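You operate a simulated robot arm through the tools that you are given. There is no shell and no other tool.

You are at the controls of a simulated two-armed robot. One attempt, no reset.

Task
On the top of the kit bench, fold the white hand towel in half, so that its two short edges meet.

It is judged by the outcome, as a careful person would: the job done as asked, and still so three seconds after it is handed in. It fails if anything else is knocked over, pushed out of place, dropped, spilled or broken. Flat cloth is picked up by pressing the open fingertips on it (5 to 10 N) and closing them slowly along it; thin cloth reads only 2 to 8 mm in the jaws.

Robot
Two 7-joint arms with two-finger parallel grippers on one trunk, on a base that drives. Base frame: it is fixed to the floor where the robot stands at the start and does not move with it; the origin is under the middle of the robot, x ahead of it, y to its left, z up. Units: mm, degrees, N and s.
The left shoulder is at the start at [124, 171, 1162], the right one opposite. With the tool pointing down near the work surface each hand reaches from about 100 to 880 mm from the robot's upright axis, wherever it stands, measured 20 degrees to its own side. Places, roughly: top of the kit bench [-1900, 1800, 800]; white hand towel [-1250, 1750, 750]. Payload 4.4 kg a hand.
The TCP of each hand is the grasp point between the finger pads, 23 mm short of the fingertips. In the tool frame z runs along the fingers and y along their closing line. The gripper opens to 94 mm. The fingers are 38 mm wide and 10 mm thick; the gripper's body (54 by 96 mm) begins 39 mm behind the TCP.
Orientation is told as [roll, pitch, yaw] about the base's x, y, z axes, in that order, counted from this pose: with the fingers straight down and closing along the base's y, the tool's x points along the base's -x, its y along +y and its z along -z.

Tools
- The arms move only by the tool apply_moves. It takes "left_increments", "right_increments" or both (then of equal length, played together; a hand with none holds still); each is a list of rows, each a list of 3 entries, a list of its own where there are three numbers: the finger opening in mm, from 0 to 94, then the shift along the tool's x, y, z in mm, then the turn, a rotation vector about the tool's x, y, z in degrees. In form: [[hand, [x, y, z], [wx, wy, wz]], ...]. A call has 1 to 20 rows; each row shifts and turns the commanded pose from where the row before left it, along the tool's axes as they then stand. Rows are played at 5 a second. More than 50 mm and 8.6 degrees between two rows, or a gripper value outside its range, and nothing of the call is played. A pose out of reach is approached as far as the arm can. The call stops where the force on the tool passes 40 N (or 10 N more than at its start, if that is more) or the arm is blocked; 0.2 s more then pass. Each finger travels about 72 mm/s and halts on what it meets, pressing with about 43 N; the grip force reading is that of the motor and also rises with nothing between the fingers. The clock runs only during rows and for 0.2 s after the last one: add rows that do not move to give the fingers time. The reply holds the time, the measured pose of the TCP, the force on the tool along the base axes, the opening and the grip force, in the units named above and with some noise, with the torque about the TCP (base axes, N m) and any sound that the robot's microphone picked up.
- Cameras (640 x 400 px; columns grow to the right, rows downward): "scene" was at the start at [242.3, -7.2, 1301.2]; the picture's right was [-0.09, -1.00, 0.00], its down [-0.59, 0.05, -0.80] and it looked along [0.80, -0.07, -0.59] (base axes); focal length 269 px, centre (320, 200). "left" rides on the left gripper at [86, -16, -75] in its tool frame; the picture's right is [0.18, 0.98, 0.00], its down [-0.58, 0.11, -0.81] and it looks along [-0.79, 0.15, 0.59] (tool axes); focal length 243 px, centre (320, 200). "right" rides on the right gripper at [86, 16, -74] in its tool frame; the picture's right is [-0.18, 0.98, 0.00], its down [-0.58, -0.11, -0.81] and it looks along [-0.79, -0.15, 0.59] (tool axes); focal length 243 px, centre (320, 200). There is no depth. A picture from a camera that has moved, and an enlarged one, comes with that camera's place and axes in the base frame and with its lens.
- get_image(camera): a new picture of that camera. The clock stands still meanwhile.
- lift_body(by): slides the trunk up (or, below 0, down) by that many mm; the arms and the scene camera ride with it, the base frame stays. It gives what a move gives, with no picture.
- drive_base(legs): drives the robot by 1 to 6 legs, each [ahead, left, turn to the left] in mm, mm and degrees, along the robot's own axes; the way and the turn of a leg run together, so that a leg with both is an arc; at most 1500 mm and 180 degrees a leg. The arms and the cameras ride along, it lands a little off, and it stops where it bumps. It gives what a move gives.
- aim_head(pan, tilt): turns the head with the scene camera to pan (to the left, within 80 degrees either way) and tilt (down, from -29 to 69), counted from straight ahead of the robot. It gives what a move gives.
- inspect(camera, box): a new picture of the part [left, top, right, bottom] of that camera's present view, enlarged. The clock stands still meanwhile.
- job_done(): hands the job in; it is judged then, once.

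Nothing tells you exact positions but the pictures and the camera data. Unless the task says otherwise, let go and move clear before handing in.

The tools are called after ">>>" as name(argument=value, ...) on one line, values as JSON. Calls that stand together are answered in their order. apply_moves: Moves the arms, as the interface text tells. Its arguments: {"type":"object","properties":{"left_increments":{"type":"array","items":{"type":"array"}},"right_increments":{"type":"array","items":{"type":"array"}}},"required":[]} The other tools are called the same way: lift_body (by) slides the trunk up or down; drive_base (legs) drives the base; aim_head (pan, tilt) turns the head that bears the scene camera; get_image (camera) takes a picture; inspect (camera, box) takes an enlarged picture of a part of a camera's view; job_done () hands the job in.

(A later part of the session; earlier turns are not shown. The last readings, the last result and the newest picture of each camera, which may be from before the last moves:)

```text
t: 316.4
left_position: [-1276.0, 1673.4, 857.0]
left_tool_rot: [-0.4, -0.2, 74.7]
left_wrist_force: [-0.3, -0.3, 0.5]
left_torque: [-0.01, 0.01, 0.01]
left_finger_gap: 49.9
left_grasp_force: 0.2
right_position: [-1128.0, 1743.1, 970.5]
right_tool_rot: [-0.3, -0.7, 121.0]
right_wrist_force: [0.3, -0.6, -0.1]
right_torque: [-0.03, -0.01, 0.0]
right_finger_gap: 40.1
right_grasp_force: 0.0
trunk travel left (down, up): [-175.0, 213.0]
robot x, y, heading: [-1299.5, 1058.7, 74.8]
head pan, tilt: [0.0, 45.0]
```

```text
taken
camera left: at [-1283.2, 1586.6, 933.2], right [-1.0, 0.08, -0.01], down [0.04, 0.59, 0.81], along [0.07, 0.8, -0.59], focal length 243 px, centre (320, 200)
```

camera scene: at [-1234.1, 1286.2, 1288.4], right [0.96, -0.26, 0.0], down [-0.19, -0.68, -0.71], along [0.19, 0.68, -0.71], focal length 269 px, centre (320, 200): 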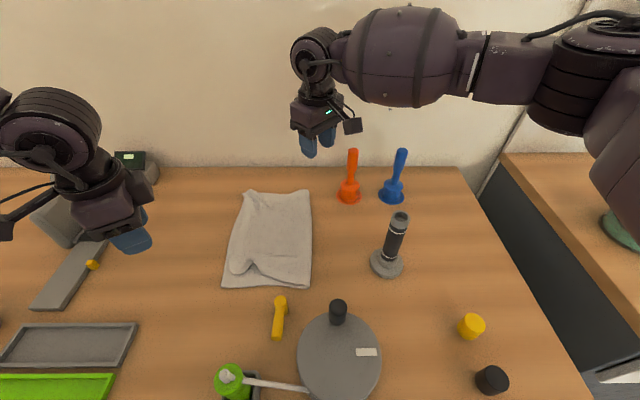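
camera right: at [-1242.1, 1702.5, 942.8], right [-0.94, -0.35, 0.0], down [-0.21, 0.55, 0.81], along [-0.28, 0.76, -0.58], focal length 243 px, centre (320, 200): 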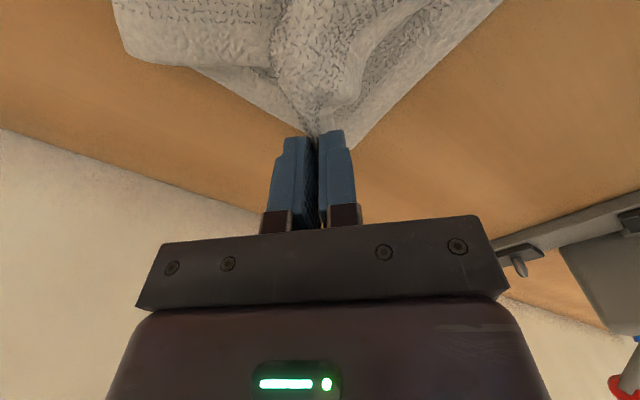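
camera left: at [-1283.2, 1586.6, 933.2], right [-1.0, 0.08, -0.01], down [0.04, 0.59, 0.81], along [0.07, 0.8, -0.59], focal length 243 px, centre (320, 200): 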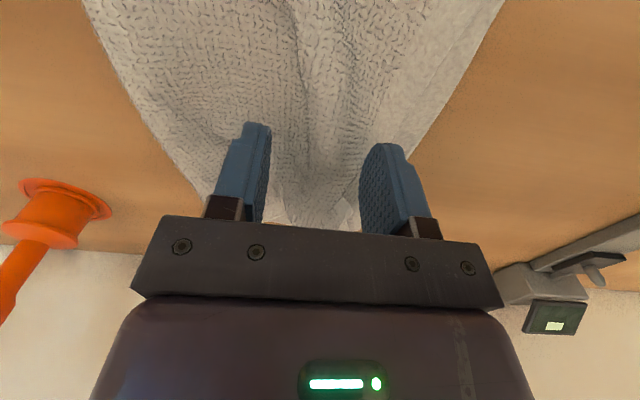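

>>> apply_moves(left_increments=[[50, [0, 0, 10], [0, 0, 0]], [50, [0, 0, 6], [0, 0, 0]], [46, [0, 0, 2], [0, 0, 0]], [42, [0, 0, 0], [0, 0, 0]], [38, [0, 0, 0], [0, 0, 0]], [34, [0, 0, 0], [0, 0, 0]], [30, [0, 0, 0], [0, 0, 0]], [26, [0, 0, 0], [0, 0, 0]], [22, [0, 0, 0], [0, 0, 0]], [18, [0, 0, 0], [0, 0, 0]], [14, [0, 0, 0], [0, 0, 0]], [10, [0, 0, 0], [0, 0, 0]], [6, [0, 0, 0], [0, 0, 0]], [2, [0, 0, 0], [0, 0, 0]], [0, [0, 0, 0], [0, 0, 0]], [0, [0, 0, 0], [0, 0, 0]]])

>>> get_image(camera="left")

```text
t: 319.8
left_position: [-1275.1, 1671.2, 841.2]
left_tool_rot: [-0.5, 0.0, 74.7]
left_wrist_force: [-0.1, -0.6, -0.4]
left_torque: [0.01, 0.0, -0.01]
left_finger_gap: 4.9
left_grasp_force: 42.4
right_position: [-1128.5, 1743.7, 970.5]
right_tool_rot: [-0.2, -0.6, 121.0]
right_wrist_force: [-0.7, -0.9, -0.1]
right_torque: [0.01, -0.04, 0.01]
right_finger_gap: 39.8
right_grasp_force: 0.0
trunk travel left (down, up): [-175.0, 213.0]
robot x, y, heading: [-1300.0, 1062.6, 74.8]
head pan, tilt: [0.0, 45.0]
```

```text
taken
camera left: at [-1282.6, 1585.7, 916.4], right [-1.0, 0.08, -0.01], down [0.04, 0.59, 0.81], along [0.07, 0.8, -0.59], focal length 243 px, centre (320, 200)
```

left: 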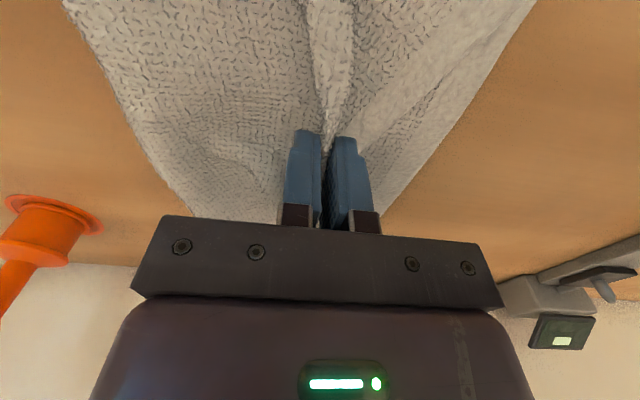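

>>> apply_moves(left_increments=[[0, [0, -3, -15], [0, 0, 0]], [0, [0, -3, -15], [0, 0, 0]], [0, [0, -3, -15], [0, 0, 0]], [0, [0, -3, -15], [0, 0, 0]], [0, [0, 0, -12], [0, 0, 0]], [0, [0, 0, -10], [0, 0, 0]], [0, [5, 6, 0], [0, 0, 0]], [0, [5, 8, 0], [0, 0, 0]], [0, [5, 8, 0], [0, 0, 0]], [0, [5, 8, 0], [0, 0, 0]], [0, [0, 0, 0], [0, 0, 0]], [0, [0, 0, 0], [0, 0, 0]]])

>>> get_image(camera="left")

>>> inspect(camera="scene", box=[180, 150, 350, 310])

```text
t: 322.4
left_position: [-1299.3, 1658.0, 921.9]
left_tool_rot: [-0.5, 0.0, 74.7]
left_wrist_force: [-0.3, -1.1, -0.5]
left_torque: [0.0, -0.02, -0.01]
left_finger_gap: 5.0
left_grasp_force: 43.0
right_position: [-1128.7, 1742.8, 969.8]
right_tool_rot: [-0.2, -0.6, 121.0]
right_wrist_force: [0.2, 0.4, 0.3]
right_torque: [0.03, -0.01, -0.01]
right_finger_gap: 39.8
right_grasp_force: 0.0
trunk travel left (down, up): [-175.0, 213.0]
robot x, y, heading: [-1296.8, 1060.6, 74.5]
head pan, tilt: [0.0, 45.0]
```

```text
taken
camera left: at [-1306.6, 1571.7, 997.5], right [-1.0, 0.08, -0.01], down [0.04, 0.59, 0.81], along [0.07, 0.8, -0.59], focal length 243 px, centre (320, 200)
```

left: 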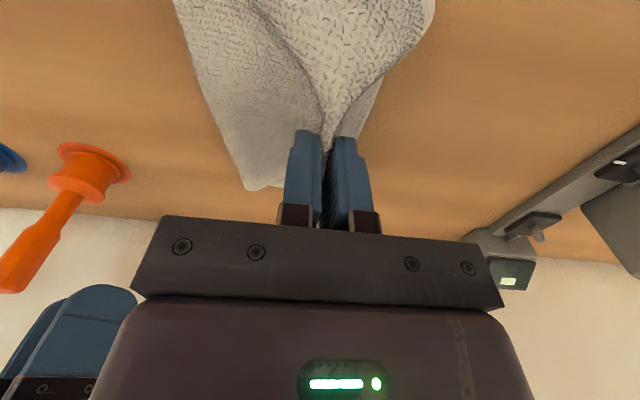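

```text
2.50 times, centred on (265, 230) of scene
camera zoom: at [-1233.1, 1285.5, 1288.6], right [0.96, -0.26, 0.0], down [-0.19, -0.68, -0.71], along [0.19, 0.68, -0.71], focal length 671 px, centre (458, 125)
```

zoom: 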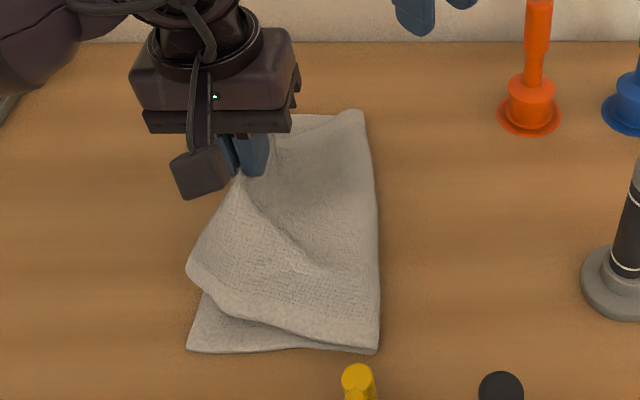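

The top layer is now lifted by itself. I'll lay its free edge so it overhangs the bottom's left edge onto bare bench. There both hands can grip only the top layer's corners and place them properly.

>>> apply_moves(left_increments=[[0, [4, 10, 4], [0, 0, 0]], [0, [4, 10, 6], [0, 0, 0]], [0, [4, 10, 8], [0, 0, 0]], [0, [4, 10, 10], [0, 0, 0]], [0, [0, 5, 10], [0, 0, 0]], [0, [0, 0, 5], [0, 0, 0]], [70, [0, 0, 0], [0, 0, 0]], [70, [0, 0, 0], [0, 0, 0]], [70, [0, 0, 0], [0, 0, 0]], [70, [0, 0, -20], [0, 0, 0]], [70, [0, 0, -40], [0, 0, 0]], [60, [0, 0, -40], [0, 0, 0]], [50, [0, 40, 0], [0, 0, 0]], [50, [0, 40, 0], [0, 0, 0]], [50, [0, 40, 0], [0, 0, 0]], [50, [0, 0, 0], [0, 0, 0]]])

>>> inspect(camera="scene", box=[170, 160, 350, 310])

```text
t: 325.8
left_position: [-1465.7, 1687.6, 978.7]
left_tool_rot: [-0.5, 0.0, 74.7]
left_wrist_force: [-0.4, 0.0, 0.1]
left_torque: [-0.01, 0.01, 0.0]
left_finger_gap: 50.0
left_grasp_force: 0.2
right_position: [-1127.9, 1743.0, 969.3]
right_tool_rot: [-0.3, -0.7, 121.0]
right_wrist_force: [0.3, -0.4, 0.7]
right_torque: [-0.01, 0.06, -0.02]
right_finger_gap: 40.1
right_grasp_force: 0.1
trunk travel left (down, up): [-175.0, 213.0]
robot x, y, heading: [-1299.4, 1056.8, 74.7]
head pan, tilt: [0.0, 45.0]
```

```text
2.67 times, centred on (260, 235) of scene
camera zoom: at [-1232.5, 1285.8, 1288.5], right [0.96, -0.26, 0.0], down [-0.19, -0.68, -0.71], along [0.19, 0.68, -0.71], focal length 716 px, centre (480, 107)
```

zoom: 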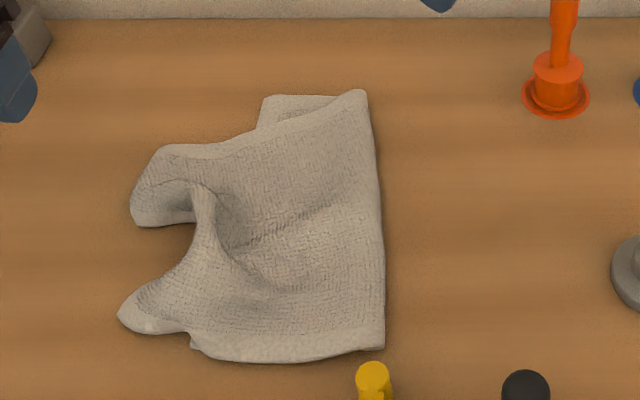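

The top layer's corners now lie on bare bench, each a single layer, though the fold has rolled left. I'll bring the base left and grip both of these corners, then roll the bottom out again and refold.

>>> drive_base(legs=[[0, 150, 0]])

>>> get_image(camera="scene")

```text
t: 327.8
left_position: [-1613.4, 1727.4, 978.5]
left_tool_rot: [-0.5, 0.0, 74.7]
left_wrist_force: [0.2, -0.1, -0.3]
left_torque: [0.02, 0.03, -0.01]
left_finger_gap: 50.0
left_grasp_force: 0.1
right_position: [-1274.8, 1783.4, 969.2]
right_tool_rot: [-0.2, -0.6, 121.1]
right_wrist_force: [1.5, 0.0, 0.2]
right_torque: [0.0, 0.01, 0.01]
right_finger_gap: 40.3
right_grasp_force: 0.0
trunk travel left (down, up): [-175.0, 213.0]
robot x, y, heading: [-1442.9, 1098.5, 74.6]
head pan, tilt: [0.0, 45.0]
```

```text
taken
camera scene: at [-1380.8, 1326.0, 1288.6], right [0.96, -0.26, 0.0], down [-0.19, -0.68, -0.71], along [0.19, 0.68, -0.71], focal length 269 px, centre (320, 200)
```

scene: 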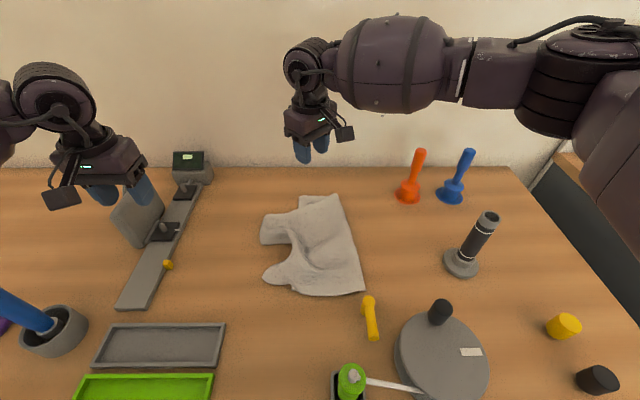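

>>> apply_moves(left_increments=[[50, [0, 0, -40], [0, 0, 0]], [45, [0, 0, 0], [0, 0, 7.5]], [44, [0, 0, 0], [0, 0, 7.5]], [44, [0, 0, 0], [0, 0, 7.5]], [44, [0, 0, 0], [0, 0, 7.5]], [44, [0, 0, 0], [0, 0, 7.5]], [44, [0, 0, 0], [0, 0, 7.5]], [44, [0, 0, 0], [0, 0, 7.5]], [44, [0, 0, 0], [0, 0, 7.5]], [44, [-32, -28.5, 0], [0, 0, 0]], [44, [-32, -28.5, 0], [0, 0, 0]], [44, [-32, -28.5, 0], [0, 0, 0]], [44, [-32, -28.5, 0], [0, 0, 0]], [44, [-32, -28.5, 0], [0, 0, 0]], [44, [-32, -28.5, 0], [0, 0, 0]], [44, [0, 0, 45], [0, 0, 0]], [44, [0, 0, 45], [0, 0, 0]], [44, [0, 0, 30], [0, 0, 0]], [44, [0, 0, 0], [0, 0, 0]]], right_increments=[[40, [-8.3, 36, 0], [0, 0, 0]], [40, [-8.3, 36, 0], [0, 0, 0]], [40, [-8.3, 36, 0], [0, 0, 0]], [40, [0, 0, 0], [0, 0, 0]], [40, [0, 0, 0], [0, 0, 0]], [40, [0, 0, 30], [0, 0, 0]], [40, [0, 0, 30], [0, 0, 0]], [40, [0, 0, 30], [0, 0, 0]], [40, [0, 0, 0], [0, 0, 0]], [40, [0, 0, 0], [0, 0, 0]], [40, [0, 0, 0], [0, 0, 0]], [40, [0, 0, 0], [0, 0, 0]], [40, [0, 0, 0], [0, 0, 0]], [40, [0, 0, 0], [0, 0, 0]], [40, [0, 0, 0], [0, 0, 0]], [40, [0, 0, 0], [0, 0, 0]], [40, [0, 0, 0], [0, 0, 0]], [40, [0, 0, 0], [0, 0, 0]], [40, [0, 0, 0], [0, 0, 0]]])

>>> get_image(camera="scene")

>>> get_image(camera="left")

>>> get_image(camera="right")

```text
t: 330.9
left_position: [-1365.3, 1612.4, 1018.4]
left_tool_rot: [2.6, 1.9, 23.3]
left_wrist_force: [-1.0, -0.7, 0.3]
left_torque: [0.01, -0.07, -0.01]
left_finger_gap: 44.1
left_grasp_force: 0.0
left hand out of reach, approached as far as the arm can: row 7, 8, 9
right_position: [-1375.6, 1749.8, 879.0]
right_tool_rot: [-0.5, -0.5, 120.3]
right_wrist_force: [-0.4, -0.4, 0.1]
right_torque: [0.02, 0.0, 0.01]
right_finger_gap: 40.1
right_grasp_force: 0.0
trunk travel left (down, up): [-175.0, 213.0]
robot x, y, heading: [-1446.6, 1102.0, 74.7]
head pan, tilt: [0.0, 45.0]
stopped in row 15 (left hand): the force on the tool passed its limit at 58 N (the readings are from after the stop); the commanded pose is now the measured one
```

```text
taken
camera scene: at [-1380.1, 1325.9, 1288.6], right [0.96, -0.26, 0.0], down [-0.19, -0.68, -0.71], along [0.19, 0.68, -0.71], focal length 269 px, centre (320, 200)
```

scene: 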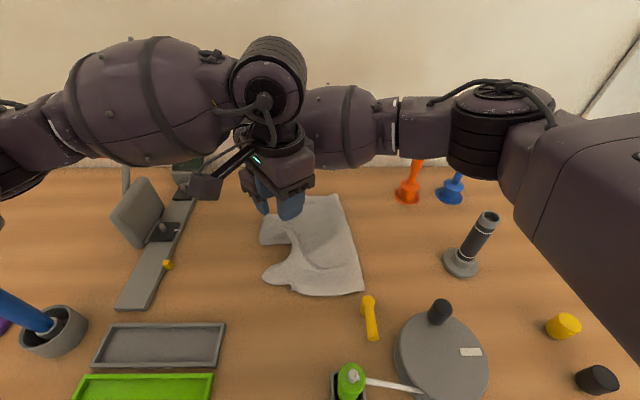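

```text
taken
camera left: at [-1433.3, 1561.5, 1094.2], right [-0.56, 0.83, 0.05], down [0.53, 0.31, 0.79], along [0.64, 0.47, -0.61], focal length 243 px, centre (320, 200)
```

left: 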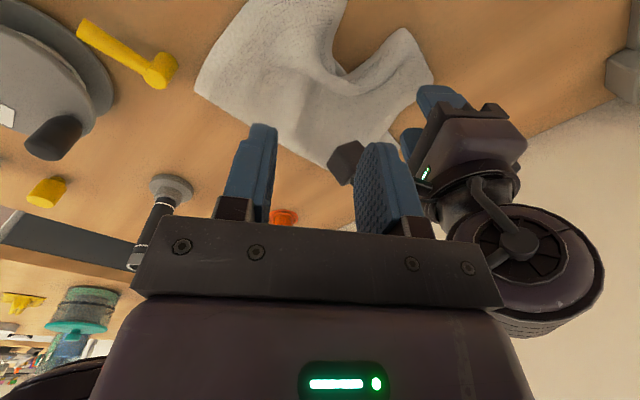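

```text
taken
camera right: at [-1345.8, 1667.1, 951.6], right [-0.94, -0.34, -0.01], down [-0.2, 0.55, 0.81], along [-0.27, 0.77, -0.58], focal length 243 px, centre (320, 200)
```

right: 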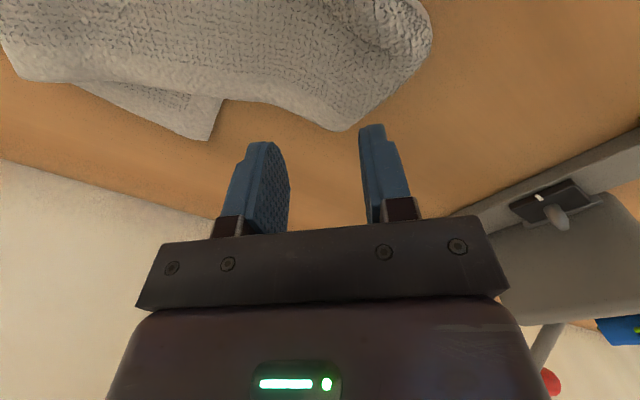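

The left gripper ran into the right wrist, because the two corners are close together just now. I'll back the left off, let the right take the far corner first and draw it outward, then bring the left in.

>>> apply_moves(left_increments=[[44, [30, 25, -10], [0, 0, 0]], [44, [30, 25, 0], [0, 0, 0]], [44, [30, 25, 0], [0, 0, 0]], [44, [30, 25, 0], [0, 0, 0]], [44, [0, 0, 0], [0, 0, 0]]])

>>> get_image(camera="right")

>>> get_image(camera="scene")

```text
t: 332.1
left_position: [-1513.1, 1656.1, 1032.5]
left_tool_rot: [2.6, 1.7, 23.2]
left_wrist_force: [-0.1, -0.1, -0.2]
left_torque: [0.03, 0.0, -0.02]
left_finger_gap: 44.1
left_grasp_force: 0.0
right_position: [-1377.1, 1751.9, 877.4]
right_tool_rot: [-0.5, -0.4, 120.2]
right_wrist_force: [0.3, 0.5, -0.4]
right_torque: [0.02, 0.03, -0.01]
right_finger_gap: 40.1
right_grasp_force: 0.1
trunk travel left (down, up): [-175.0, 213.0]
robot x, y, heading: [-1444.8, 1101.6, 74.7]
head pan, tilt: [0.0, 45.0]
```

```text
taken
camera right: at [-1345.7, 1667.3, 951.3], right [-0.94, -0.34, -0.01], down [-0.2, 0.55, 0.81], along [-0.27, 0.77, -0.58], focal length 243 px, centre (320, 200)
```

right: 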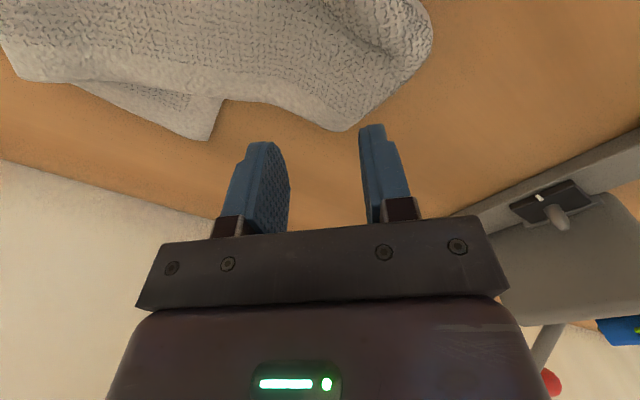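

```text
taken
camera scene: at [-1380.0, 1326.1, 1288.5], right [0.96, -0.26, 0.0], down [-0.19, -0.68, -0.71], along [0.19, 0.68, -0.71], focal length 269 px, centre (320, 200)
```

scene: 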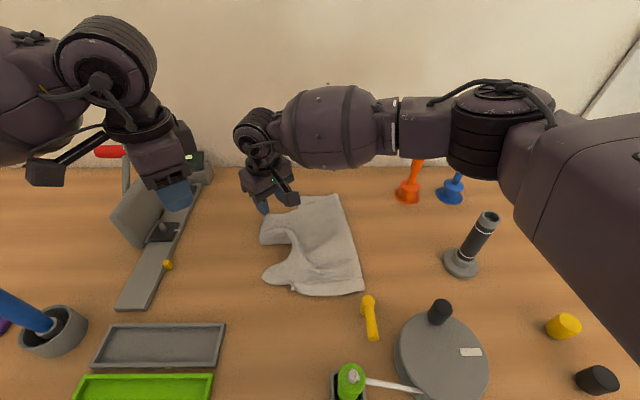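

>>> apply_moves(right_increments=[[38, [7, 0, 0], [0, 0, 0]], [38, [0, 0, 20], [0, 0, 0]], [38, [0, 0, 18], [0, 0, 0]], [38, [0, 0, 8], [0, 0, 0]], [38, [0, 0, 2], [0, 0, 0]], [38, [0, 0, 0], [0, 0, 0]]])

>>> get_image(camera="right")

```text
t: 333.5
left_position: [-1514.7, 1656.0, 1033.4]
left_tool_rot: [2.4, 1.8, 23.2]
left_wrist_force: [-0.1, 0.0, -0.4]
left_torque: [-0.01, -0.02, -0.01]
left_finger_gap: 43.7
left_grasp_force: 0.0
right_position: [-1372.7, 1745.6, 830.8]
right_tool_rot: [-0.5, -0.5, 120.3]
right_wrist_force: [0.1, -0.4, 2.8]
right_torque: [-0.05, 0.1, 0.02]
right_finger_gap: 37.9
right_grasp_force: 0.1
trunk travel left (down, up): [-175.0, 213.0]
robot x, y, heading: [-1443.2, 1101.0, 74.6]
head pan, tilt: [0.0, 45.0]
```

```text
taken
camera right: at [-1342.7, 1662.2, 903.9], right [-0.94, -0.34, -0.01], down [-0.2, 0.55, 0.81], along [-0.27, 0.77, -0.58], focal length 243 px, centre (320, 200)
```

right: 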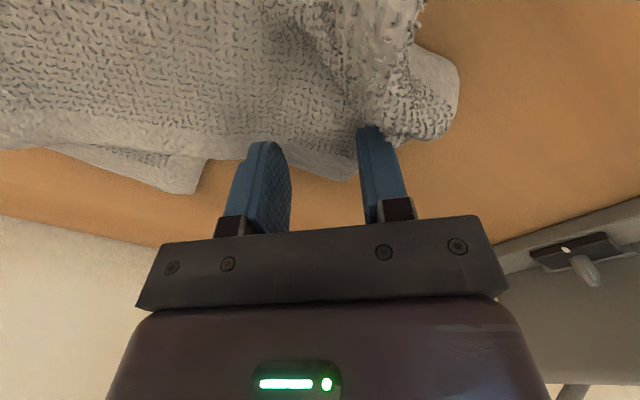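

>>> apply_moves(right_increments=[[38, [0, 0, 1.5], [0, 0, 0]], [38, [0, 0, 1.5], [0, 0, 0]], [38, [0, 0, 0.5], [0, 0, 0]], [38, [0, 0, 0], [0, 0, 0]]])

```text
t: 334.5
left_position: [-1513.3, 1655.3, 1034.7]
left_tool_rot: [2.7, 1.7, 23.3]
left_wrist_force: [-0.4, 0.1, 0.1]
left_torque: [-0.01, 0.04, 0.0]
left_finger_gap: 44.0
left_grasp_force: 0.0
right_position: [-1372.9, 1746.3, 828.0]
right_tool_rot: [-0.7, -0.8, 120.3]
right_wrist_force: [-0.9, 0.9, 15.0]
right_torque: [-0.2, 0.34, -0.03]
right_finger_gap: 37.8
right_grasp_force: 0.0
trunk travel left (down, up): [-175.0, 213.0]
robot x, y, heading: [-1444.5, 1098.8, 74.6]
head pan, tilt: [0.0, 45.0]
```

>>> apply_moves(right_increments=[[36, [0, 0, 0], [0, 0, 0]], [34, [0, 0, 0], [0, 0, 0]], [32, [0, 0, 0], [0, 0, 0]], [30, [0, 0, 0], [0, 0, 0]], [28, [0, 0, 0], [0, 0, 0]], [26, [0, 0, 0], [0, 0, 0]], [24, [0, 0, 0], [0, 0, 0]], [22, [0, 0, 0], [0, 0, 0]], [20, [0, 0, 0], [0, 0, 0]], [18, [0, 0, 0], [0, 0, 0]], [16, [0, 0, 0], [0, 0, 0]], [14, [0, 0, 0], [0, 0, 0]], [12, [0, 0, 0], [0, 0, 0]], [10, [0, 0, 0], [0, 0, 0]], [8, [0, 0, 0], [0, 0, 0]], [5, [0, 0, 0], [0, 0, 0]], [2, [0, 0, 0], [0, 0, 0]], [0, [0, 0, 0], [0, 0, 0]], [0, [0, 0, 0], [0, 0, 0]]])

>>> get_image(camera="right")

```text
t: 338.5
left_position: [-1514.5, 1654.3, 1035.2]
left_tool_rot: [2.7, 1.7, 23.3]
left_wrist_force: [0.1, 0.2, 0.2]
left_torque: [-0.02, 0.03, 0.0]
left_finger_gap: 43.8
left_grasp_force: 0.1
right_position: [-1372.7, 1745.6, 828.6]
right_tool_rot: [-0.6, -0.5, 120.3]
right_wrist_force: [-4.2, -2.9, 23.7]
right_torque: [-0.19, 0.2, -0.02]
right_finger_gap: 5.1
right_grasp_force: 42.7
trunk travel left (down, up): [-175.0, 213.0]
robot x, y, heading: [-1446.2, 1098.0, 74.8]
head pan, tilt: [0.0, 45.0]
```

```text
taken
camera right: at [-1343.1, 1660.8, 901.4], right [-0.94, -0.34, -0.01], down [-0.2, 0.55, 0.81], along [-0.27, 0.77, -0.58], focal length 243 px, centre (320, 200)
```

right: 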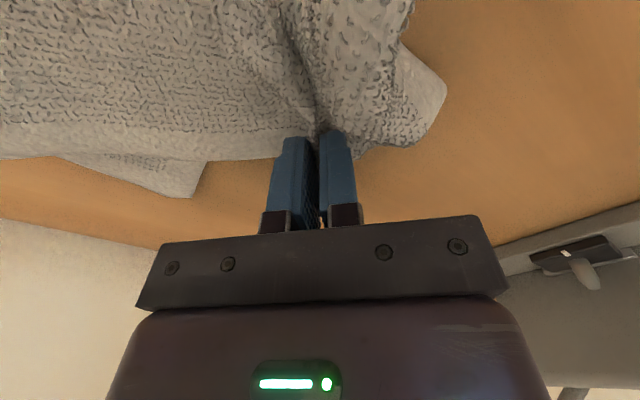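

The far corner is held. I'll lift and draw it away toward the wall to straighten the edge.

>>> apply_moves(right_increments=[[0, [0, 0, -15], [0, 0, 0]], [0, [0, 0, -15], [0, 0, 0]], [0, [0, 0, -15], [0, 0, 0]], [0, [-5, -8, -5], [0, 0, 0]], [0, [-5, -8, 0], [0, 0, 0]], [0, [-5, -8, 0], [0, 0, 0]], [0, [-5, -8, 0], [0, 0, 0]], [0, [-5, -8, 0], [0, 0, 0]], [0, [-5, -8, 0], [0, 0, 0]], [0, [0, 0, 0], [0, 0, 0]]])

>>> get_image(camera="scene")

>>> inspect(camera="scene", box=[220, 160, 400, 310])

```text
t: 340.7
left_position: [-1513.2, 1656.2, 1033.8]
left_tool_rot: [2.6, 1.8, 23.3]
left_wrist_force: [0.6, 0.0, 0.4]
left_torque: [0.03, 0.0, 0.01]
left_finger_gap: 44.1
left_grasp_force: 0.0
right_position: [-1345.9, 1795.5, 877.1]
right_tool_rot: [-0.5, -0.5, 120.4]
right_wrist_force: [0.1, -0.3, -0.7]
right_torque: [-0.04, -0.03, 0.0]
right_finger_gap: 4.9
right_grasp_force: 43.2
trunk travel left (down, up): [-175.0, 213.0]
robot x, y, heading: [-1442.8, 1098.3, 74.7]
head pan, tilt: [0.0, 45.0]
```

```text
taken
camera scene: at [-1380.5, 1325.8, 1288.6], right [0.96, -0.26, 0.0], down [-0.19, -0.68, -0.71], along [0.19, 0.68, -0.71], focal length 269 px, centre (320, 200)
```

scene: 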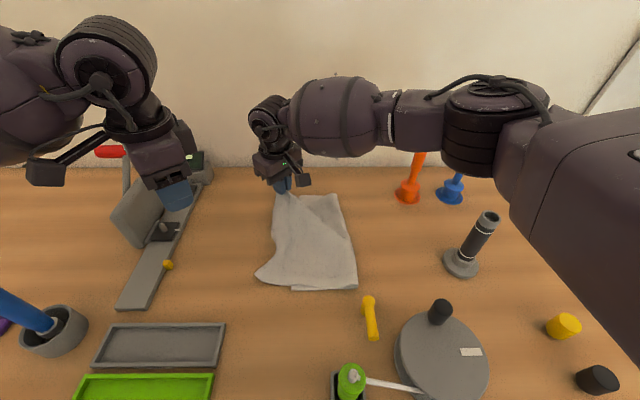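

```text
2.67 times, centred on (310, 235) of scene
camera zoom: at [-1380.5, 1325.8, 1288.6], right [0.96, -0.26, 0.0], down [-0.19, -0.68, -0.71], along [0.19, 0.68, -0.71], focal length 716 px, centre (347, 107)
```

zoom: 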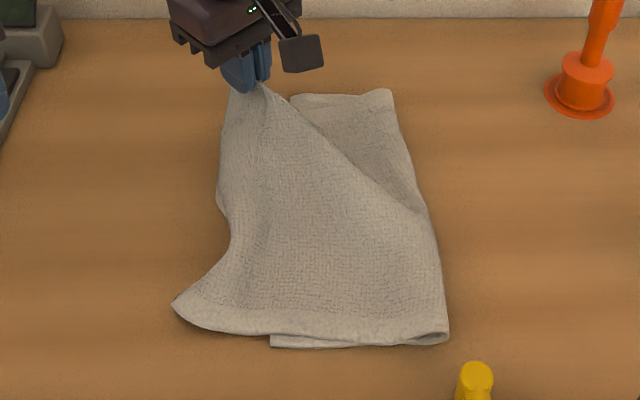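

The top layer is smooth now, and its near corner lies on bare bench at about (-1807,1199). I'll bring the left hand onto it.

>>> apply_moves(left_increments=[[44, [0, 0, 0], [2.6, -1.8, 7]], [42, [-36.4, -18.7, 0], [0, 0, 0]], [42, [-36.4, -18.7, 0], [0, 0, 0]], [42, [-36.4, -18.7, 0], [0, 0, 0]], [42, [0, 0, 45], [0, 0, 0]], [42, [0, 0, 45], [0, 0, 0]], [42, [0, 0, 45], [0, 0, 0]], [42, [0, 0, 30], [0, 0, 0]], [42, [0, 0, 0], [0, 0, 0]]])

>>> get_image(camera="left")

>>> get_image(camera="scene")

```text
t: 342.7
left_position: [-1393.1, 1632.4, 868.1]
left_tool_rot: [0.0, 0.2, 16.2]
left_wrist_force: [0.3, -0.8, 0.0]
left_torque: [-0.01, -0.02, -0.01]
left_finger_gap: 42.0
left_grasp_force: 0.0
right_position: [-1345.8, 1794.2, 877.6]
right_tool_rot: [-0.5, -0.5, 120.2]
right_wrist_force: [0.0, 0.3, 0.3]
right_torque: [0.0, -0.06, 0.03]
right_finger_gap: 4.8
right_grasp_force: 42.8
trunk travel left (down, up): [-175.0, 213.0]
robot x, y, heading: [-1443.2, 1100.5, 75.0]
head pan, tilt: [0.0, 45.0]
```

```text
taken
camera left: at [-1471.0, 1592.9, 943.3], right [-0.45, 0.89, 0.0], down [0.53, 0.27, 0.8], along [0.72, 0.36, -0.59], focal length 243 px, centre (320, 200)
```

left: 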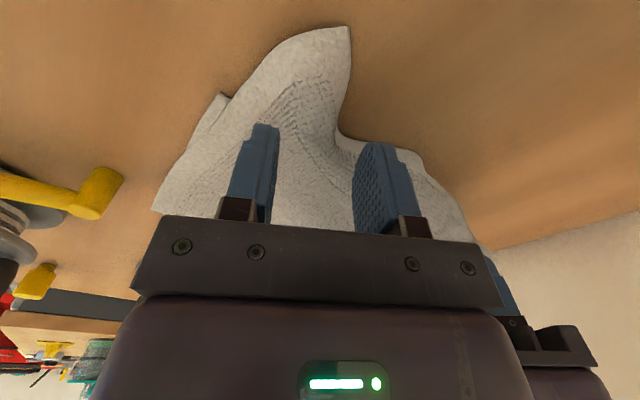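

```text
taken
camera scene: at [-1380.5, 1325.6, 1288.8], right [0.96, -0.26, 0.0], down [-0.19, -0.68, -0.71], along [0.19, 0.68, -0.71], focal length 269 px, centre (320, 200)
```

scene: 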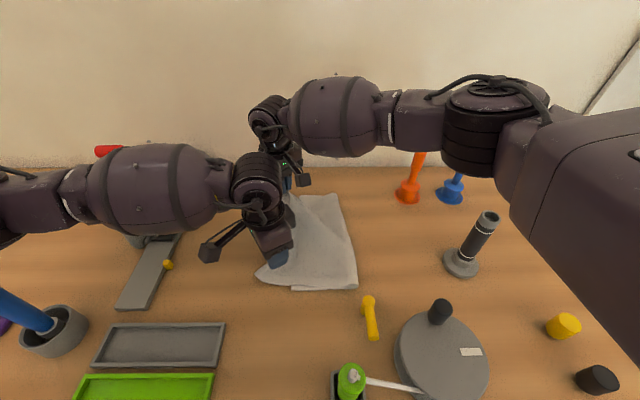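

>>> apply_moves(left_increments=[[40, [12, -10, 0], [0, 0, 0]], [40, [0, 0, 15], [0, 0, 0]], [40, [0, 0, 12], [0, 0, 0]], [40, [0, 0, 8], [0, 0, 0]], [40, [0, 0, 3], [0, 0, 0]], [40, [0, 0, 0], [0, 0, 0]]])

>>> get_image(camera="left")

```text
t: 344.1
left_position: [-1401.7, 1619.1, 832.3]
left_tool_rot: [-0.1, 0.2, 16.3]
left_wrist_force: [-0.2, -0.3, -0.3]
left_torque: [0.02, -0.03, -0.03]
left_finger_gap: 40.0
left_grasp_force: 0.0
right_position: [-1346.8, 1796.2, 877.3]
right_tool_rot: [-0.5, -0.4, 120.4]
right_wrist_force: [0.3, 0.3, 0.5]
right_torque: [-0.01, 0.02, -0.03]
right_finger_gap: 4.9
right_grasp_force: 43.1
trunk travel left (down, up): [-175.0, 213.0]
robot x, y, heading: [-1444.5, 1100.2, 74.5]
head pan, tilt: [0.0, 45.0]
```

```text
taken
camera left: at [-1479.4, 1580.6, 907.5], right [-0.45, 0.89, 0.0], down [0.53, 0.27, 0.8], along [0.72, 0.36, -0.59], focal length 243 px, centre (320, 200)
```

left: 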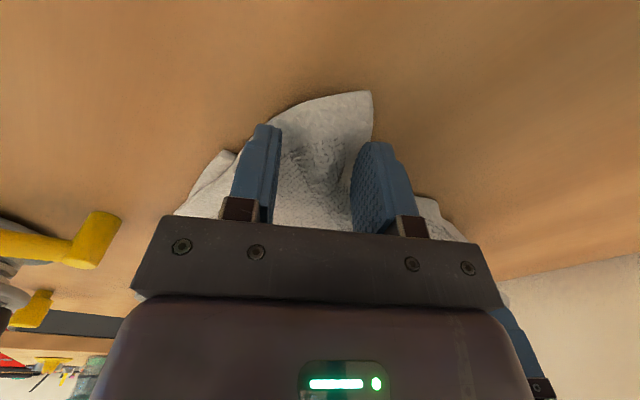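

>>> apply_moves(left_increments=[[40, [0, 0, 3], [0, 0, 0]], [40, [0, 0, 2], [0, 0, 0]], [40, [0, 0, 1], [0, 0, 0]], [40, [0, 0, 0], [0, 0, 0]]])

```text
t: 345.1
left_position: [-1401.3, 1619.2, 827.8]
left_tool_rot: [-0.1, 0.1, 16.2]
left_wrist_force: [1.2, 0.3, 6.6]
left_torque: [0.0, -0.05, 0.01]
left_finger_gap: 40.1
left_grasp_force: 0.1
right_position: [-1346.2, 1795.1, 879.9]
right_tool_rot: [-0.7, -0.5, 120.3]
right_wrist_force: [-0.2, -0.3, -0.4]
right_torque: [0.0, 0.0, 0.0]
right_finger_gap: 5.3
right_grasp_force: 42.9
trunk travel left (down, up): [-175.0, 213.0]
robot x, y, heading: [-1448.7, 1100.1, 74.7]
head pan, tilt: [0.0, 45.0]
```

>>> apply_moves(left_increments=[[40, [0, 0, 0.7], [0, 0, 0]], [38, [0, 0, 0], [0, 0, 0]], [36, [0, 0, 0], [0, 0, 0]], [34, [0, 0, 0], [0, 0, 0]], [32, [0, 0, 0], [0, 0, 0]], [30, [0, 0, 0], [0, 0, 0]], [28, [0, 0, 0], [0, 0, 0]], [26, [0, 0, 0], [0, 0, 0]], [24, [0, 0, 0], [0, 0, 0]], [22, [0, 0, 0], [0, 0, 0]], [20, [0, 0, 0], [0, 0, 0]], [18, [0, 0, 0], [0, 0, 0]], [16, [0, 0, 0], [0, 0, 0]], [14, [0, 0, 0], [0, 0, 0]], [11, [0, 0, 0], [0, 0, 0]], [8, [0, 0, 0], [0, 0, 0]], [5, [0, 0, 0], [0, 0, 0]], [2, [0, 0, 0], [0, 0, 0]], [0, [0, 0, 0], [0, 0, 0]], [0, [0, 0, 0], [0, 0, 0]]])

>>> get_image(camera="left")

```text
t: 349.3
left_position: [-1401.3, 1618.7, 825.8]
left_tool_rot: [-0.1, 0.1, 16.2]
left_wrist_force: [0.4, -0.9, 11.6]
left_torque: [-0.05, -0.07, -0.04]
left_finger_gap: 4.9
left_grasp_force: 43.1
right_position: [-1345.7, 1795.7, 879.9]
right_tool_rot: [-0.6, -0.5, 120.3]
right_wrist_force: [0.9, 0.8, 0.2]
right_torque: [-0.02, 0.01, -0.02]
right_finger_gap: 4.9
right_grasp_force: 43.3
trunk travel left (down, up): [-175.0, 213.0]
robot x, y, heading: [-1446.8, 1103.2, 74.6]
head pan, tilt: [0.0, 45.0]
```

```text
taken
camera left: at [-1479.6, 1579.9, 901.6], right [-0.45, 0.89, 0.0], down [0.53, 0.27, 0.8], along [0.72, 0.36, -0.59], focal length 243 px, centre (320, 200)
```

left: 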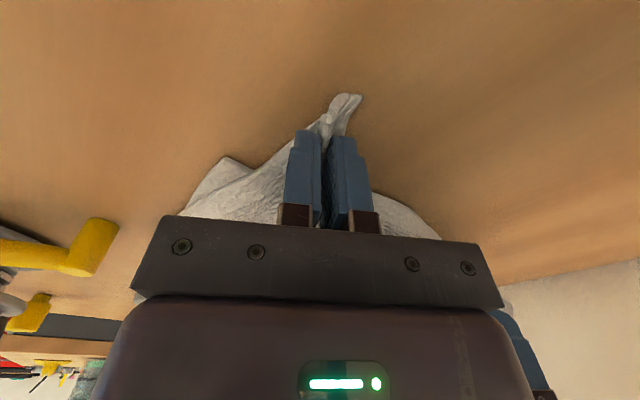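

Both top corners are held, with 4.9 mm gaps on each. I'll lift, then carry the edge right past the fold so the bottom rolls out to a full half again.

>>> apply_moves(left_increments=[[0, [-1, 1.7, -15], [0, 0, 0]], [0, [-1, 1.7, -20], [0, 0, 0]], [0, [-1, 1.7, -20], [0, 0, 0]], [0, [-1, 1.7, -20], [0, 0, 0]], [0, [-1, 1.7, -20], [0, 0, 0]], [0, [-8.6, -5, -5], [0, 0, 0]], [0, [-8.6, -5, 0], [0, 0, 0]], [0, [-8.6, -5, 0], [0, 0, 0]], [0, [-8.6, -5, 0], [0, 0, 0]], [0, [-8.6, -5, 0], [0, 0, 0]], [0, [-8.6, -5, 0], [0, 0, 0]], [0, [-8.6, -5, 0], [0, 0, 0]], [0, [0, 0, 0], [0, 0, 0]]], right_increments=[[0, [0, 0, -5], [0, 0, 0]], [0, [0, 0, -10], [0, 0, 0]], [0, [0, 0, -15], [0, 0, 0]], [0, [0, 0, -10], [0, 0, 0]], [0, [0, 0, -10], [0, 0, 0]], [0, [7.2, -7, 0], [0, 0, 0]], [0, [7.2, -7, 0], [0, 0, 0]], [0, [7.2, -7, 0], [0, 0, 0]], [0, [7.2, -7, 0], [0, 0, 0]], [0, [7.2, -7, 0], [0, 0, 0]], [0, [7.2, -7, 0], [0, 0, 0]], [0, [7.2, -7, 0], [0, 0, 0]], [0, [0, 0, 0], [0, 0, 0]]])

>>> drive_base(legs=[[0, -80, 0]])

>>> get_image(camera="scene")

>>> get_image(camera="left")

```text
t: 352.1
left_position: [-1332.2, 1612.2, 924.7]
left_tool_rot: [-0.2, 0.2, 16.2]
left_wrist_force: [-0.3, 0.7, 0.3]
left_torque: [0.01, 0.02, -0.01]
left_finger_gap: 4.6
left_grasp_force: 43.0
right_position: [-1278.9, 1775.5, 928.2]
right_tool_rot: [-0.6, -0.5, 120.3]
right_wrist_force: [-1.3, 0.6, 0.3]
right_torque: [-0.02, -0.03, -0.01]
right_finger_gap: 5.0
right_grasp_force: 42.2
trunk travel left (down, up): [-175.0, 213.0]
robot x, y, heading: [-1448.7, 1099.2, 74.9]
head pan, tilt: [0.0, 45.0]
```

```text
t: 353.5
left_position: [-1255.7, 1591.3, 924.3]
left_tool_rot: [0.0, 0.3, 16.3]
left_wrist_force: [-0.5, -0.3, 0.7]
left_torque: [-0.03, -0.02, -0.04]
left_finger_gap: 4.7
left_grasp_force: 42.9
right_position: [-1201.8, 1755.1, 928.1]
right_tool_rot: [-0.5, -0.6, 120.4]
right_wrist_force: [0.3, 0.5, -0.6]
right_torque: [0.01, 0.01, -0.02]
right_finger_gap: 5.0
right_grasp_force: 43.3
trunk travel left (down, up): [-175.0, 213.0]
robot x, y, heading: [-1369.9, 1078.6, 74.8]
head pan, tilt: [0.0, 45.0]
```

```text
taken
camera scene: at [-1303.7, 1304.9, 1288.6], right [0.96, -0.26, 0.0], down [-0.19, -0.68, -0.71], along [0.19, 0.68, -0.71], focal length 269 px, centre (320, 200)
```

scene: 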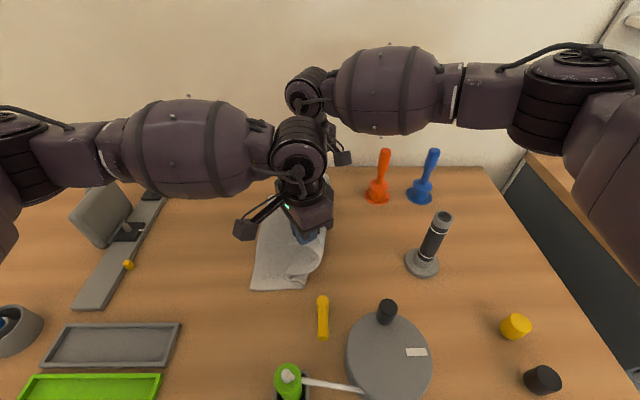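

```text
taken
camera left: at [-1332.7, 1552.4, 1000.6], right [-0.45, 0.89, 0.0], down [0.53, 0.27, 0.8], along [0.72, 0.36, -0.59], focal length 243 px, centre (320, 200)
```

left: 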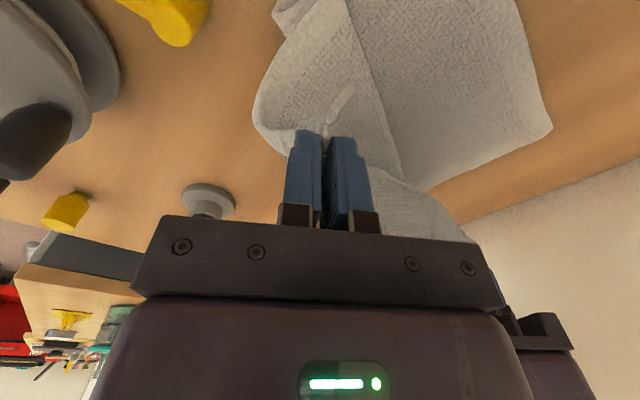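

>>> drive_base(legs=[[0, -75, 0]])

>>> get_image(camera="scene")

>>> get_image(camera="left")

>>> get_image(camera="right")

```text
t: 354.8
left_position: [-1181.7, 1571.1, 926.2]
left_tool_rot: [-0.1, 0.2, 16.2]
left_wrist_force: [-0.2, 0.0, -0.3]
left_torque: [-0.01, 0.05, -0.04]
left_finger_gap: 4.7
left_grasp_force: 42.5
right_position: [-1128.8, 1734.5, 928.6]
right_tool_rot: [-0.5, -0.5, 120.3]
right_wrist_force: [0.6, 1.5, -0.8]
right_torque: [-0.02, 0.04, 0.0]
right_finger_gap: 4.9
right_grasp_force: 42.8
trunk travel left (down, up): [-175.0, 213.0]
robot x, y, heading: [-1297.7, 1060.8, 75.0]
head pan, tilt: [0.0, 45.0]
```

```text
taken
camera scene: at [-1230.8, 1285.0, 1288.6], right [0.96, -0.26, 0.0], down [-0.19, -0.68, -0.71], along [0.19, 0.68, -0.71], focal length 269 px, centre (320, 200)
```

scene: 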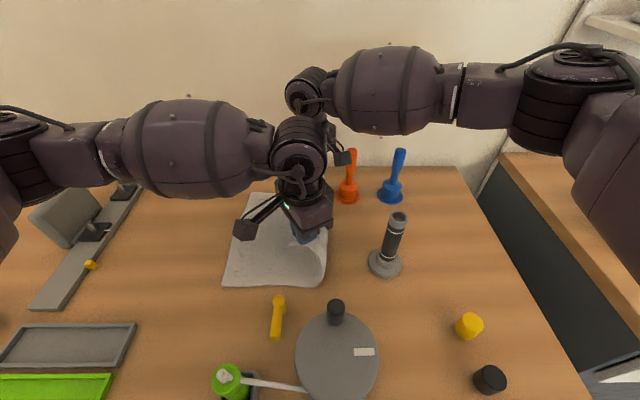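

```text
taken
camera left: at [-1259.5, 1532.5, 1000.6], right [-0.45, 0.89, 0.0], down [0.53, 0.27, 0.8], along [0.72, 0.36, -0.59], focal length 243 px, centre (320, 200)
```

left: 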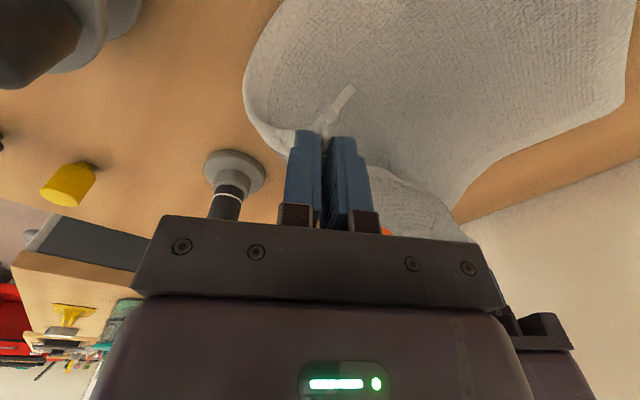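

```text
taken
camera right: at [-1098.3, 1650.6, 1001.0], right [-0.94, -0.34, -0.01], down [-0.2, 0.55, 0.81], along [-0.27, 0.77, -0.58], focal length 243 px, centre (320, 200)
```

right: 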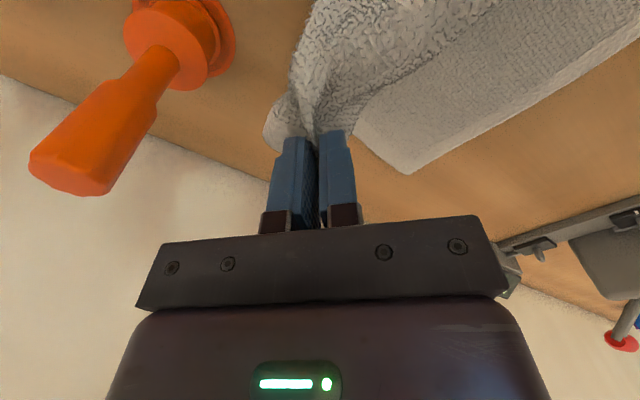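

The bottom half is flat and square again, from (-1709,1172) to (-1702,1430). I'll lay it out slightly more, then fold back left and stop at about 60 mm height for a release in the air.

>>> apply_moves(left_increments=[[0, [-3.4, -2.1, 5], [0, 0, 0]], [0, [-3.4, -2.1, 5], [0, 0, 0]], [0, [-3.4, -2.1, 5], [0, 0, 0]], [0, [10.2, 6.3, -5], [0, 0, 0]], [0, [11.1, 6.8, -4], [0, 0, 0]], [0, [11.1, 6.8, -2], [0, 0, 0]], [0, [11.1, 6.8, 0], [0, 0, 0]], [0, [11.1, 6.8, 2], [0, 0, 0]], [0, [11.1, 6.8, 4], [0, 0, 0]], [0, [10.2, 6.3, 6], [0, 0, 0]], [0, [9.4, 5.7, 8], [0, 0, 0]], [0, [8.5, 5.2, 9], [0, 0, 0]], [0, [7.7, 4.7, 9], [0, 0, 0]], [0, [6, 3.6, 8], [0, 0, 0]], [0, [0, 0, 0], [0, 0, 0]]], right_increments=[[0, [2.9, -2.8, 5], [0, 0, 0]], [0, [2.9, -2.8, 5], [0, 0, 0]], [0, [2.9, -2.8, 5], [0, 0, 0]], [0, [-9.2, 8.3, -5], [0, 0, 0]], [0, [-9.9, 8.9, -4], [0, 0, 0]], [0, [-9.9, 8.9, -2], [0, 0, 0]], [0, [-9.9, 8.9, 0], [0, 0, 0]], [0, [-9.9, 8.9, 2], [0, 0, 0]], [0, [-9.9, 8.9, 4], [0, 0, 0]], [0, [-9.2, 8.3, 6], [0, 0, 0]], [0, [-8.5, 7.6, 8], [0, 0, 0]], [0, [-7.7, 6.8, 9], [0, 0, 0]], [0, [-7, 6.1, 9], [0, 0, 0]], [0, [-5.5, 4.7, 8], [0, 0, 0]], [0, [0, 0, 0], [0, 0, 0]]])

>>> get_image(camera="left")

>>> get_image(camera="right")

>>> inspect(camera="scene", box=[180, 150, 380, 310])

```text
t: 358.0
left_position: [-1293.9, 1601.9, 875.7]
left_tool_rot: [-0.1, 0.3, 16.2]
left_wrist_force: [0.0, -0.1, -0.2]
left_torque: [0.0, -0.03, -0.01]
left_finger_gap: 4.7
left_grasp_force: 43.2
right_position: [-1239.7, 1772.4, 879.3]
right_tool_rot: [-0.6, -0.5, 120.3]
right_wrist_force: [-0.1, -1.1, -0.3]
right_torque: [0.01, -0.01, -0.02]
right_finger_gap: 5.0
right_grasp_force: 42.9
trunk travel left (down, up): [-175.0, 213.0]
robot x, y, heading: [-1295.5, 1057.2, 74.5]
head pan, tilt: [0.0, 45.0]
```

```text
taken
camera left: at [-1370.8, 1563.1, 951.1], right [-0.45, 0.89, 0.0], down [0.53, 0.27, 0.8], along [0.72, 0.36, -0.59], focal length 243 px, centre (320, 200)
```

left: 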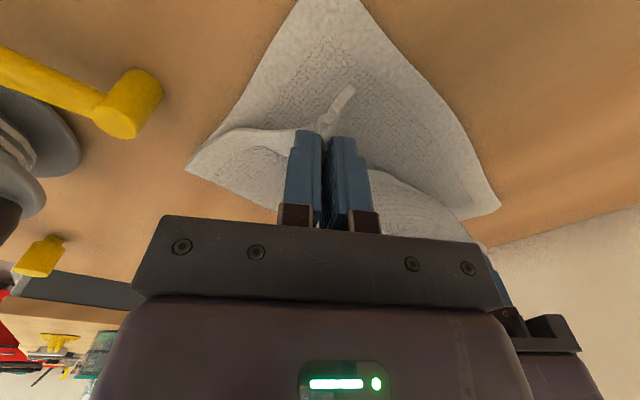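

```text
taken
camera right: at [-1210.2, 1687.7, 952.1], right [-0.94, -0.34, -0.01], down [-0.2, 0.55, 0.81], along [-0.27, 0.77, -0.58], focal length 243 px, centre (320, 200)
```

right: 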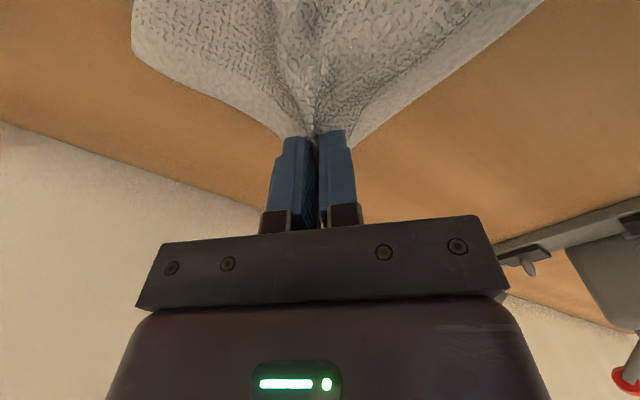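

```text
2.50 times, centred on (280, 230) of scene
camera zoom: at [-1231.2, 1285.0, 1288.7], right [0.96, -0.26, 0.0], down [-0.19, -0.68, -0.71], along [0.19, 0.68, -0.71], focal length 671 px, centre (420, 125)
```

zoom: 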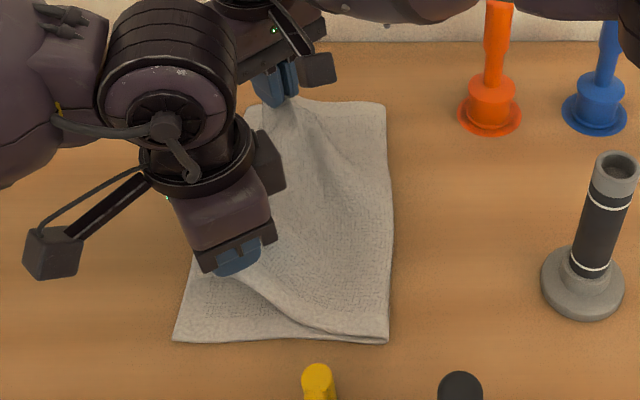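

The near side has the right amount below, but the far side of the fold has rolled about 17 mm too far left. I'll go back right once more, keeping the far hand lower to lay it out fully, and return on a lower arc.

>>> apply_moves(left_increments=[[0, [-7, -4.3, -8], [0, 0, 0]], [0, [-8.5, -5.2, -8], [0, 0, 0]], [0, [-9.5, -5.8, -7], [0, 0, 0]], [0, [-10.2, -6.2, -5], [0, 0, 0]], [0, [-11, -6.7, -3], [0, 0, 0]], [0, [-11, -6.7, 0], [0, 0, 0]], [0, [-11, -6.7, 0], [0, 0, 0]], [0, [-11, -6.7, 2], [0, 0, 0]], [0, [-11, -6.7, 3], [0, 0, 0]], [0, [-11, -6.7, 4], [0, 0, 0]], [0, [-8, -5, 4], [0, 0, 0]], [0, [-2, -1, 4], [0, 0, 0]], [0, [0, 0, 0], [0, 0, 0]]], right_increments=[[0, [6, -5.8, -6], [0, 0, 0]], [0, [7.2, -7, -6], [0, 0, 0]], [0, [8, -7.8, -6], [0, 0, 0]], [0, [8.6, -8.4, -4], [0, 0, 0]], [0, [9.4, -9.2, -2], [0, 0, 0]], [0, [9.4, -9.2, 0], [0, 0, 0]], [0, [9.4, -9.2, 0], [0, 0, 0]], [0, [9.4, -9.2, 3], [0, 0, 0]], [0, [9.4, -9.2, 5], [0, 0, 0]], [0, [9.4, -9.2, 5], [0, 0, 0]], [0, [7.2, -7, 5], [0, 0, 0]], [0, [3, -3, 5], [0, 0, 0]], [0, [0, 0, 0], [0, 0, 0]]])

>>> get_image(camera="right")

>>> inspect(camera="scene", box=[180, 150, 380, 310])

```text
t: 360.8
left_position: [-1167.6, 1566.9, 888.5]
left_tool_rot: [-0.1, 0.1, 16.2]
left_wrist_force: [-0.4, -0.6, -0.5]
left_torque: [-0.02, 0.02, 0.02]
left_finger_gap: 4.7
left_grasp_force: 42.7
right_position: [-1109.0, 1737.3, 879.8]
right_tool_rot: [-0.5, -0.5, 120.4]
right_wrist_force: [-0.1, -0.1, -0.7]
right_torque: [-0.01, 0.03, 0.01]
right_finger_gap: 4.8
right_grasp_force: 43.2
trunk travel left (down, up): [-175.0, 213.0]
robot x, y, heading: [-1299.4, 1056.8, 74.7]
head pan, tilt: [0.0, 45.0]
```

```text
taken
camera right: at [-1080.4, 1652.3, 952.2], right [-0.94, -0.34, -0.01], down [-0.2, 0.55, 0.81], along [-0.27, 0.77, -0.58], focal length 243 px, centre (320, 200)
```

right: 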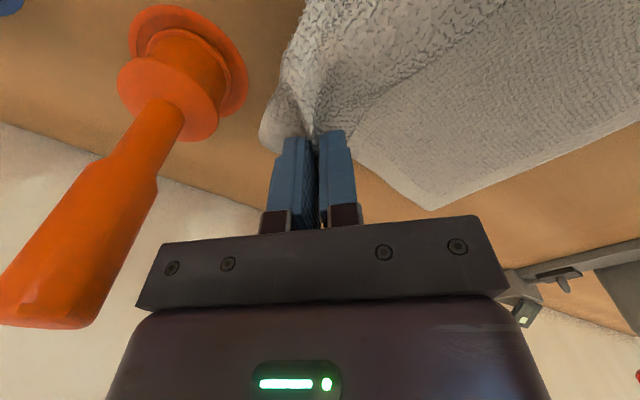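

```text
2.50 times, centred on (280, 230) of scene
camera zoom: at [-1231.3, 1285.0, 1288.7], right [0.96, -0.26, 0.0], down [-0.19, -0.68, -0.71], along [0.19, 0.68, -0.71], focal length 671 px, centre (420, 125)
```

zoom: 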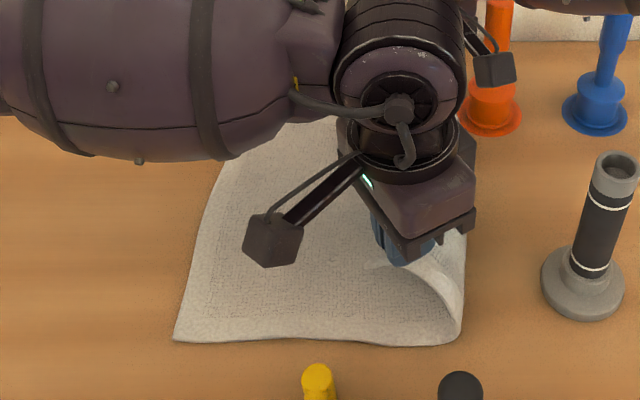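

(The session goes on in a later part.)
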